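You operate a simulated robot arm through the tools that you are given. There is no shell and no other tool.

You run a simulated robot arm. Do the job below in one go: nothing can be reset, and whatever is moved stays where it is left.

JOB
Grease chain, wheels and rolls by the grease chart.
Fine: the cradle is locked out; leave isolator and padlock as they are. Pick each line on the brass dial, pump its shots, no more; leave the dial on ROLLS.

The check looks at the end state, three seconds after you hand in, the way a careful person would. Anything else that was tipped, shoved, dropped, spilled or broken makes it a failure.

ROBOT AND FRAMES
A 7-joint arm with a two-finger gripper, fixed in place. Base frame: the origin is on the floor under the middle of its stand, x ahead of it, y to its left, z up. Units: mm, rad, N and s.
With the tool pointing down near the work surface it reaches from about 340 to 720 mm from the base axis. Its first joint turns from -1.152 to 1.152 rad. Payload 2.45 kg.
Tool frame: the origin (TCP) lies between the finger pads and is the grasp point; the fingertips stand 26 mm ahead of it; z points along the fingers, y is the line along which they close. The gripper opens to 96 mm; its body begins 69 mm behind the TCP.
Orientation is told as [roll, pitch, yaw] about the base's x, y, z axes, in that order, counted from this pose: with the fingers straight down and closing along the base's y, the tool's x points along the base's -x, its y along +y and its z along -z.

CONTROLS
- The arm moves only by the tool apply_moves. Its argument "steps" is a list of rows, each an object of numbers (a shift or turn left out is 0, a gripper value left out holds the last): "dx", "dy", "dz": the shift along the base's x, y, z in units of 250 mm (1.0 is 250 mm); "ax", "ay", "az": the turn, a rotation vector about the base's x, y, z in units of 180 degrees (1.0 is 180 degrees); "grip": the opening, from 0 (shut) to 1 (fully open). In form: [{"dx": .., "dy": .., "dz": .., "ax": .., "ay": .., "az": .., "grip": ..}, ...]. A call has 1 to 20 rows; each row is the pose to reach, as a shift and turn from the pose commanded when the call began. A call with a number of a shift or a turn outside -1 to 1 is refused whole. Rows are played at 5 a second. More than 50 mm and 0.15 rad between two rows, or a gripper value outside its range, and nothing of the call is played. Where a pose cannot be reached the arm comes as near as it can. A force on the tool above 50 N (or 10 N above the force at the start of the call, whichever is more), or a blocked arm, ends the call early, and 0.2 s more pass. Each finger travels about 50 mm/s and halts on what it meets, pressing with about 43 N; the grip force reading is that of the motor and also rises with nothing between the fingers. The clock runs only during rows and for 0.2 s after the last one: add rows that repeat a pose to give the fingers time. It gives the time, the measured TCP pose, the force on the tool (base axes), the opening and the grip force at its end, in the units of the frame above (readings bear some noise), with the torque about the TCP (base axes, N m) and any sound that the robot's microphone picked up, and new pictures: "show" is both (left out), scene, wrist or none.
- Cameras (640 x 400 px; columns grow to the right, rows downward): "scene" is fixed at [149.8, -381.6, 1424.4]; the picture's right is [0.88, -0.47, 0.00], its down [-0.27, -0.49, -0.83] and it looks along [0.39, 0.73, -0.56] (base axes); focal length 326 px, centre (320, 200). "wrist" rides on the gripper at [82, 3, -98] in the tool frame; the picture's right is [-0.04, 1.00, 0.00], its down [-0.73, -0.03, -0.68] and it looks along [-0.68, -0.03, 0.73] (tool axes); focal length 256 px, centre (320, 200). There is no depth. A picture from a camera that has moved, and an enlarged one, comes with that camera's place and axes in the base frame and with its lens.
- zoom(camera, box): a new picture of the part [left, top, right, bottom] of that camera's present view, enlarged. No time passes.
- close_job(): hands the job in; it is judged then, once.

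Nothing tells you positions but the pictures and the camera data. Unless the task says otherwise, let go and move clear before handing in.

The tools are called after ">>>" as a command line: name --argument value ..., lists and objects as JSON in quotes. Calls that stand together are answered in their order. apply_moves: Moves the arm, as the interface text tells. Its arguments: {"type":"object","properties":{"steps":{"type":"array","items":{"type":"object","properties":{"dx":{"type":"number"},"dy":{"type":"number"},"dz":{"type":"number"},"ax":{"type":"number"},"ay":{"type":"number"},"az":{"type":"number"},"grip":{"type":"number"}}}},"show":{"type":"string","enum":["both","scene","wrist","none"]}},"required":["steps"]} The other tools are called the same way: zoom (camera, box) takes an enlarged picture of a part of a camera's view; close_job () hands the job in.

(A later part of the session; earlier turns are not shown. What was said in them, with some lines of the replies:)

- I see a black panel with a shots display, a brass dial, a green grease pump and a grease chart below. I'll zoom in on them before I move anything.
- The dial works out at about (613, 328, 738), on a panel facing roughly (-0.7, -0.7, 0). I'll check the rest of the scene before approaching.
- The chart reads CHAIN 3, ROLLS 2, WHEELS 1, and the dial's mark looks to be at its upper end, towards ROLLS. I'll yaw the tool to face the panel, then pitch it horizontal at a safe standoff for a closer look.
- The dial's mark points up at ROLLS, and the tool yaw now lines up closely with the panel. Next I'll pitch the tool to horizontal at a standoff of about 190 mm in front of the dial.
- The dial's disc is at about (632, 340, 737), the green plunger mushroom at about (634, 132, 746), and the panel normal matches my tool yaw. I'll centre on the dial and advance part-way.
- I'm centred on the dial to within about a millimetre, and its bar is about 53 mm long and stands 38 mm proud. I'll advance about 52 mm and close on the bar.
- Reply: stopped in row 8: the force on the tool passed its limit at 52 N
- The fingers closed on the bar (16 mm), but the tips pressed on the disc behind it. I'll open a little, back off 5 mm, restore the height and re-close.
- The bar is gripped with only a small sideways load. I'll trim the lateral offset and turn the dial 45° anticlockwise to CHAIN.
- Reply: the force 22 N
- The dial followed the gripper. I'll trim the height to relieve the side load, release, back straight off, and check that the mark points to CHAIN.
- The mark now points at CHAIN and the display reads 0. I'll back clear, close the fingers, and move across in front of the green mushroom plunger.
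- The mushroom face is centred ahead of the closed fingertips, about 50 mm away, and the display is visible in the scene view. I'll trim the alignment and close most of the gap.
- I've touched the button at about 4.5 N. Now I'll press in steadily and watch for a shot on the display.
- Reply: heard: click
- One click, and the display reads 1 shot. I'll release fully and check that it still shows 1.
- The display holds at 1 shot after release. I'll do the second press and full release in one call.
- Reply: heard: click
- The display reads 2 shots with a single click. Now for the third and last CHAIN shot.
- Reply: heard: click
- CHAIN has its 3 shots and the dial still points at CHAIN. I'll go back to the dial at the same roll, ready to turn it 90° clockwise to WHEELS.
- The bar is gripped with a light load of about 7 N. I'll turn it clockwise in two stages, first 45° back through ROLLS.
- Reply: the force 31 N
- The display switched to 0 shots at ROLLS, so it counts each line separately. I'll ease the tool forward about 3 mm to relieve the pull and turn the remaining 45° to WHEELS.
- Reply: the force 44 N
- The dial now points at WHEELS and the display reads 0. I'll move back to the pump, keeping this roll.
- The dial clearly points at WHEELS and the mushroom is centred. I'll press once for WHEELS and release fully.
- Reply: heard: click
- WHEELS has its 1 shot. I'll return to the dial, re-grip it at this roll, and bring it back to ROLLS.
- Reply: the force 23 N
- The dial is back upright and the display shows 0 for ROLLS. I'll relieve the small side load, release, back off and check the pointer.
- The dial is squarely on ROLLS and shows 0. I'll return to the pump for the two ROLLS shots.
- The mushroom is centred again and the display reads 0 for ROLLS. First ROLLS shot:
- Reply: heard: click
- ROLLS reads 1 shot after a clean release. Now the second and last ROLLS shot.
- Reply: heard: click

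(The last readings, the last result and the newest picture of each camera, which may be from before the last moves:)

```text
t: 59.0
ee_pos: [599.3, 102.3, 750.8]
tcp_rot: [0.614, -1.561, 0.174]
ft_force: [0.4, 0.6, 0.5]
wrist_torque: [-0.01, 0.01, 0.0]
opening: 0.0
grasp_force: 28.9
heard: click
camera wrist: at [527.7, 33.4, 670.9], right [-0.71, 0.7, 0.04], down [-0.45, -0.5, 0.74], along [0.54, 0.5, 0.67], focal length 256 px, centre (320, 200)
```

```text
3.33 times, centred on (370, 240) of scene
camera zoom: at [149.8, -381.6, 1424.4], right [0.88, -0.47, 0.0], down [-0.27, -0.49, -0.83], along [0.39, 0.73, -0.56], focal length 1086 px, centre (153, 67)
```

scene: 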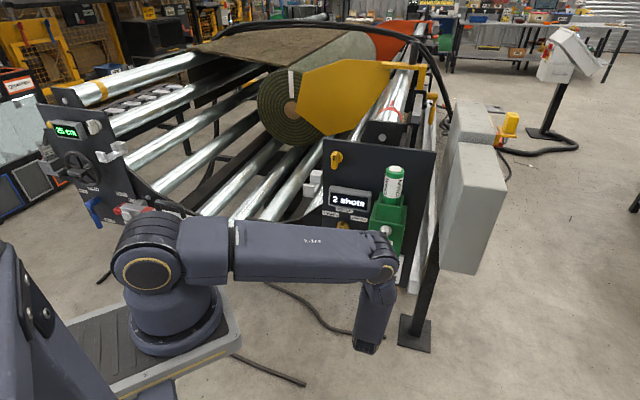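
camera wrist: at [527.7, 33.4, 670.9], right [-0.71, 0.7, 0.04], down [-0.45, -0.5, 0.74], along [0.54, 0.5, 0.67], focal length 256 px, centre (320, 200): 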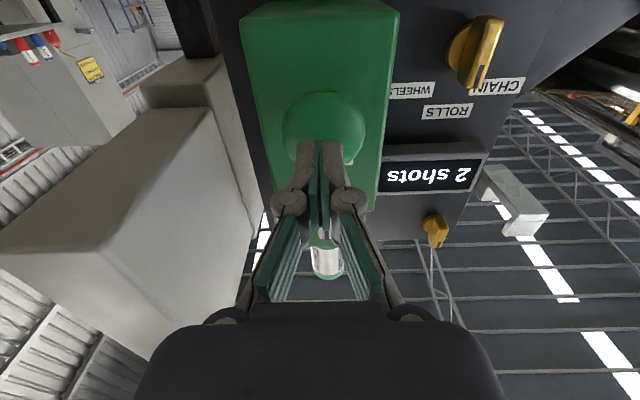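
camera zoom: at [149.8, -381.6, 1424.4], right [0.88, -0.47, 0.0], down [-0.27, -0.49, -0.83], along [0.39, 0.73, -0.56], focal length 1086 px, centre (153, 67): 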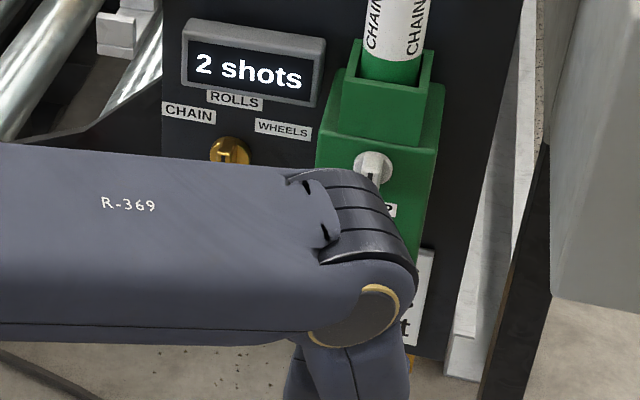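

All lines are pumped (CHAIN 3, WHEELS 1, ROLLS 2) and the dial is on ROLLS. I'll back straight off from the pump and take a last look.

>>> apply_moves --steps '[{"dx": -0.08, "dy": -0.08, "grip": 0.0}, {"dx": -0.17, "dy": -0.17}, {"dx": -0.26, "dy": -0.26}, {"dx": -0.35, "dy": -0.35}, {"dx": -0.42, "dy": -0.42}, {"dx": -0.42, "dy": -0.42}, {"dx": -0.42, "dy": -0.42}]'

>>> zoom --camera "scene" --box '[300, 130, 460, 300]'

>>> zoom --camera "wrist" --box '[240, 0, 480, 200]'

```text
t: 60.6
ee_pos: [492.2, -3.8, 748.6]
tcp_rot: [0.618, -1.562, 0.168]
ft_force: [0.0, 1.1, 1.1]
wrist_torque: [-0.03, -0.01, 0.01]
opening: 0.0
grasp_force: 28.6
camera wrist: at [421.5, -71.9, 670.0], right [-0.71, 0.71, 0.05], down [-0.45, -0.5, 0.74], along [0.54, 0.5, 0.67], focal length 256 px, centre (320, 200)
```

scene: 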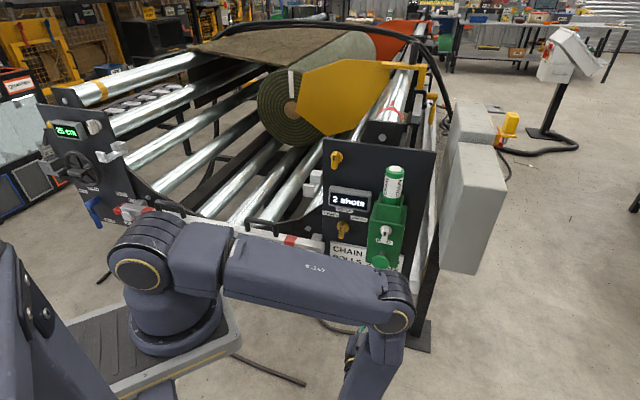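
wrist: 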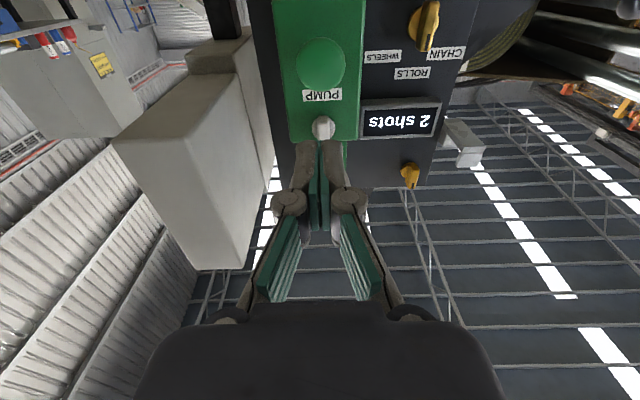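

```text
2.35 times, centred on (380, 215) of scene
camera zoom: at [149.8, -381.6, 1424.4], right [0.88, -0.47, 0.0], down [-0.27, -0.49, -0.83], along [0.39, 0.73, -0.56], focal length 767 px, centre (179, 165)
```

zoom: 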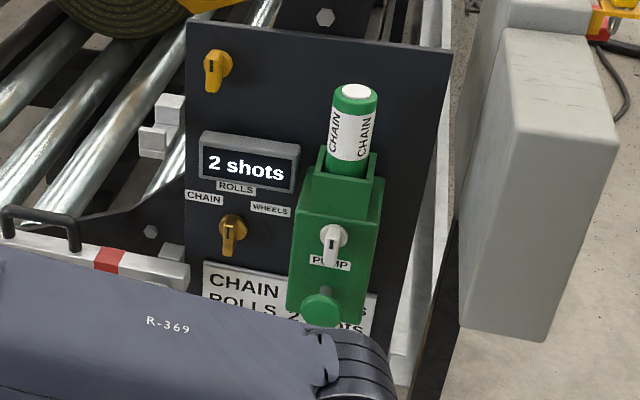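

```text
2.00 times, centred on (360, 100) of wrist
camera zoom: at [421.5, -71.9, 670.0], right [-0.71, 0.71, 0.05], down [-0.45, -0.5, 0.74], along [0.54, 0.5, 0.67], focal length 512 px, centre (240, 400)
```

zoom: 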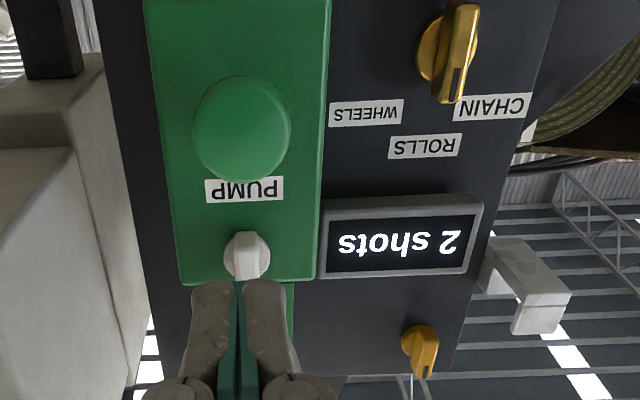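

The dial stands on ROLLS, the display reads 2 shots, and the pump button is released. The arm is clear, the white and yellow knobs are untouched, and I never went near the isolator or padlock. I'm handing in the job.

>>> close_job

```text
The job is handed in.
```

The greasing is done and handed in. I saw the display count up to the chart's figure on each line:

| Line | Shots on chart | Shots pumped |
|---|---|---|
| CHAIN | 3 | 3 |
| WHEELS | 1 | 1 |
| ROLLS | 2 | 2 |

- **End state:** The brass dial is on ROLLS, the pump button is fully released, and the arm is backed clear of the panel.
- **Left alone:** I did not go near the isolator or padlock, and the white and yellow knobs are as they were.
- **First grip on the dial:** The fingertips pressed on the disc behind the bar, the force went just over the limit (52 N), and the move stopped itself. I backed off and gripped again, and the dial turned normally after that.
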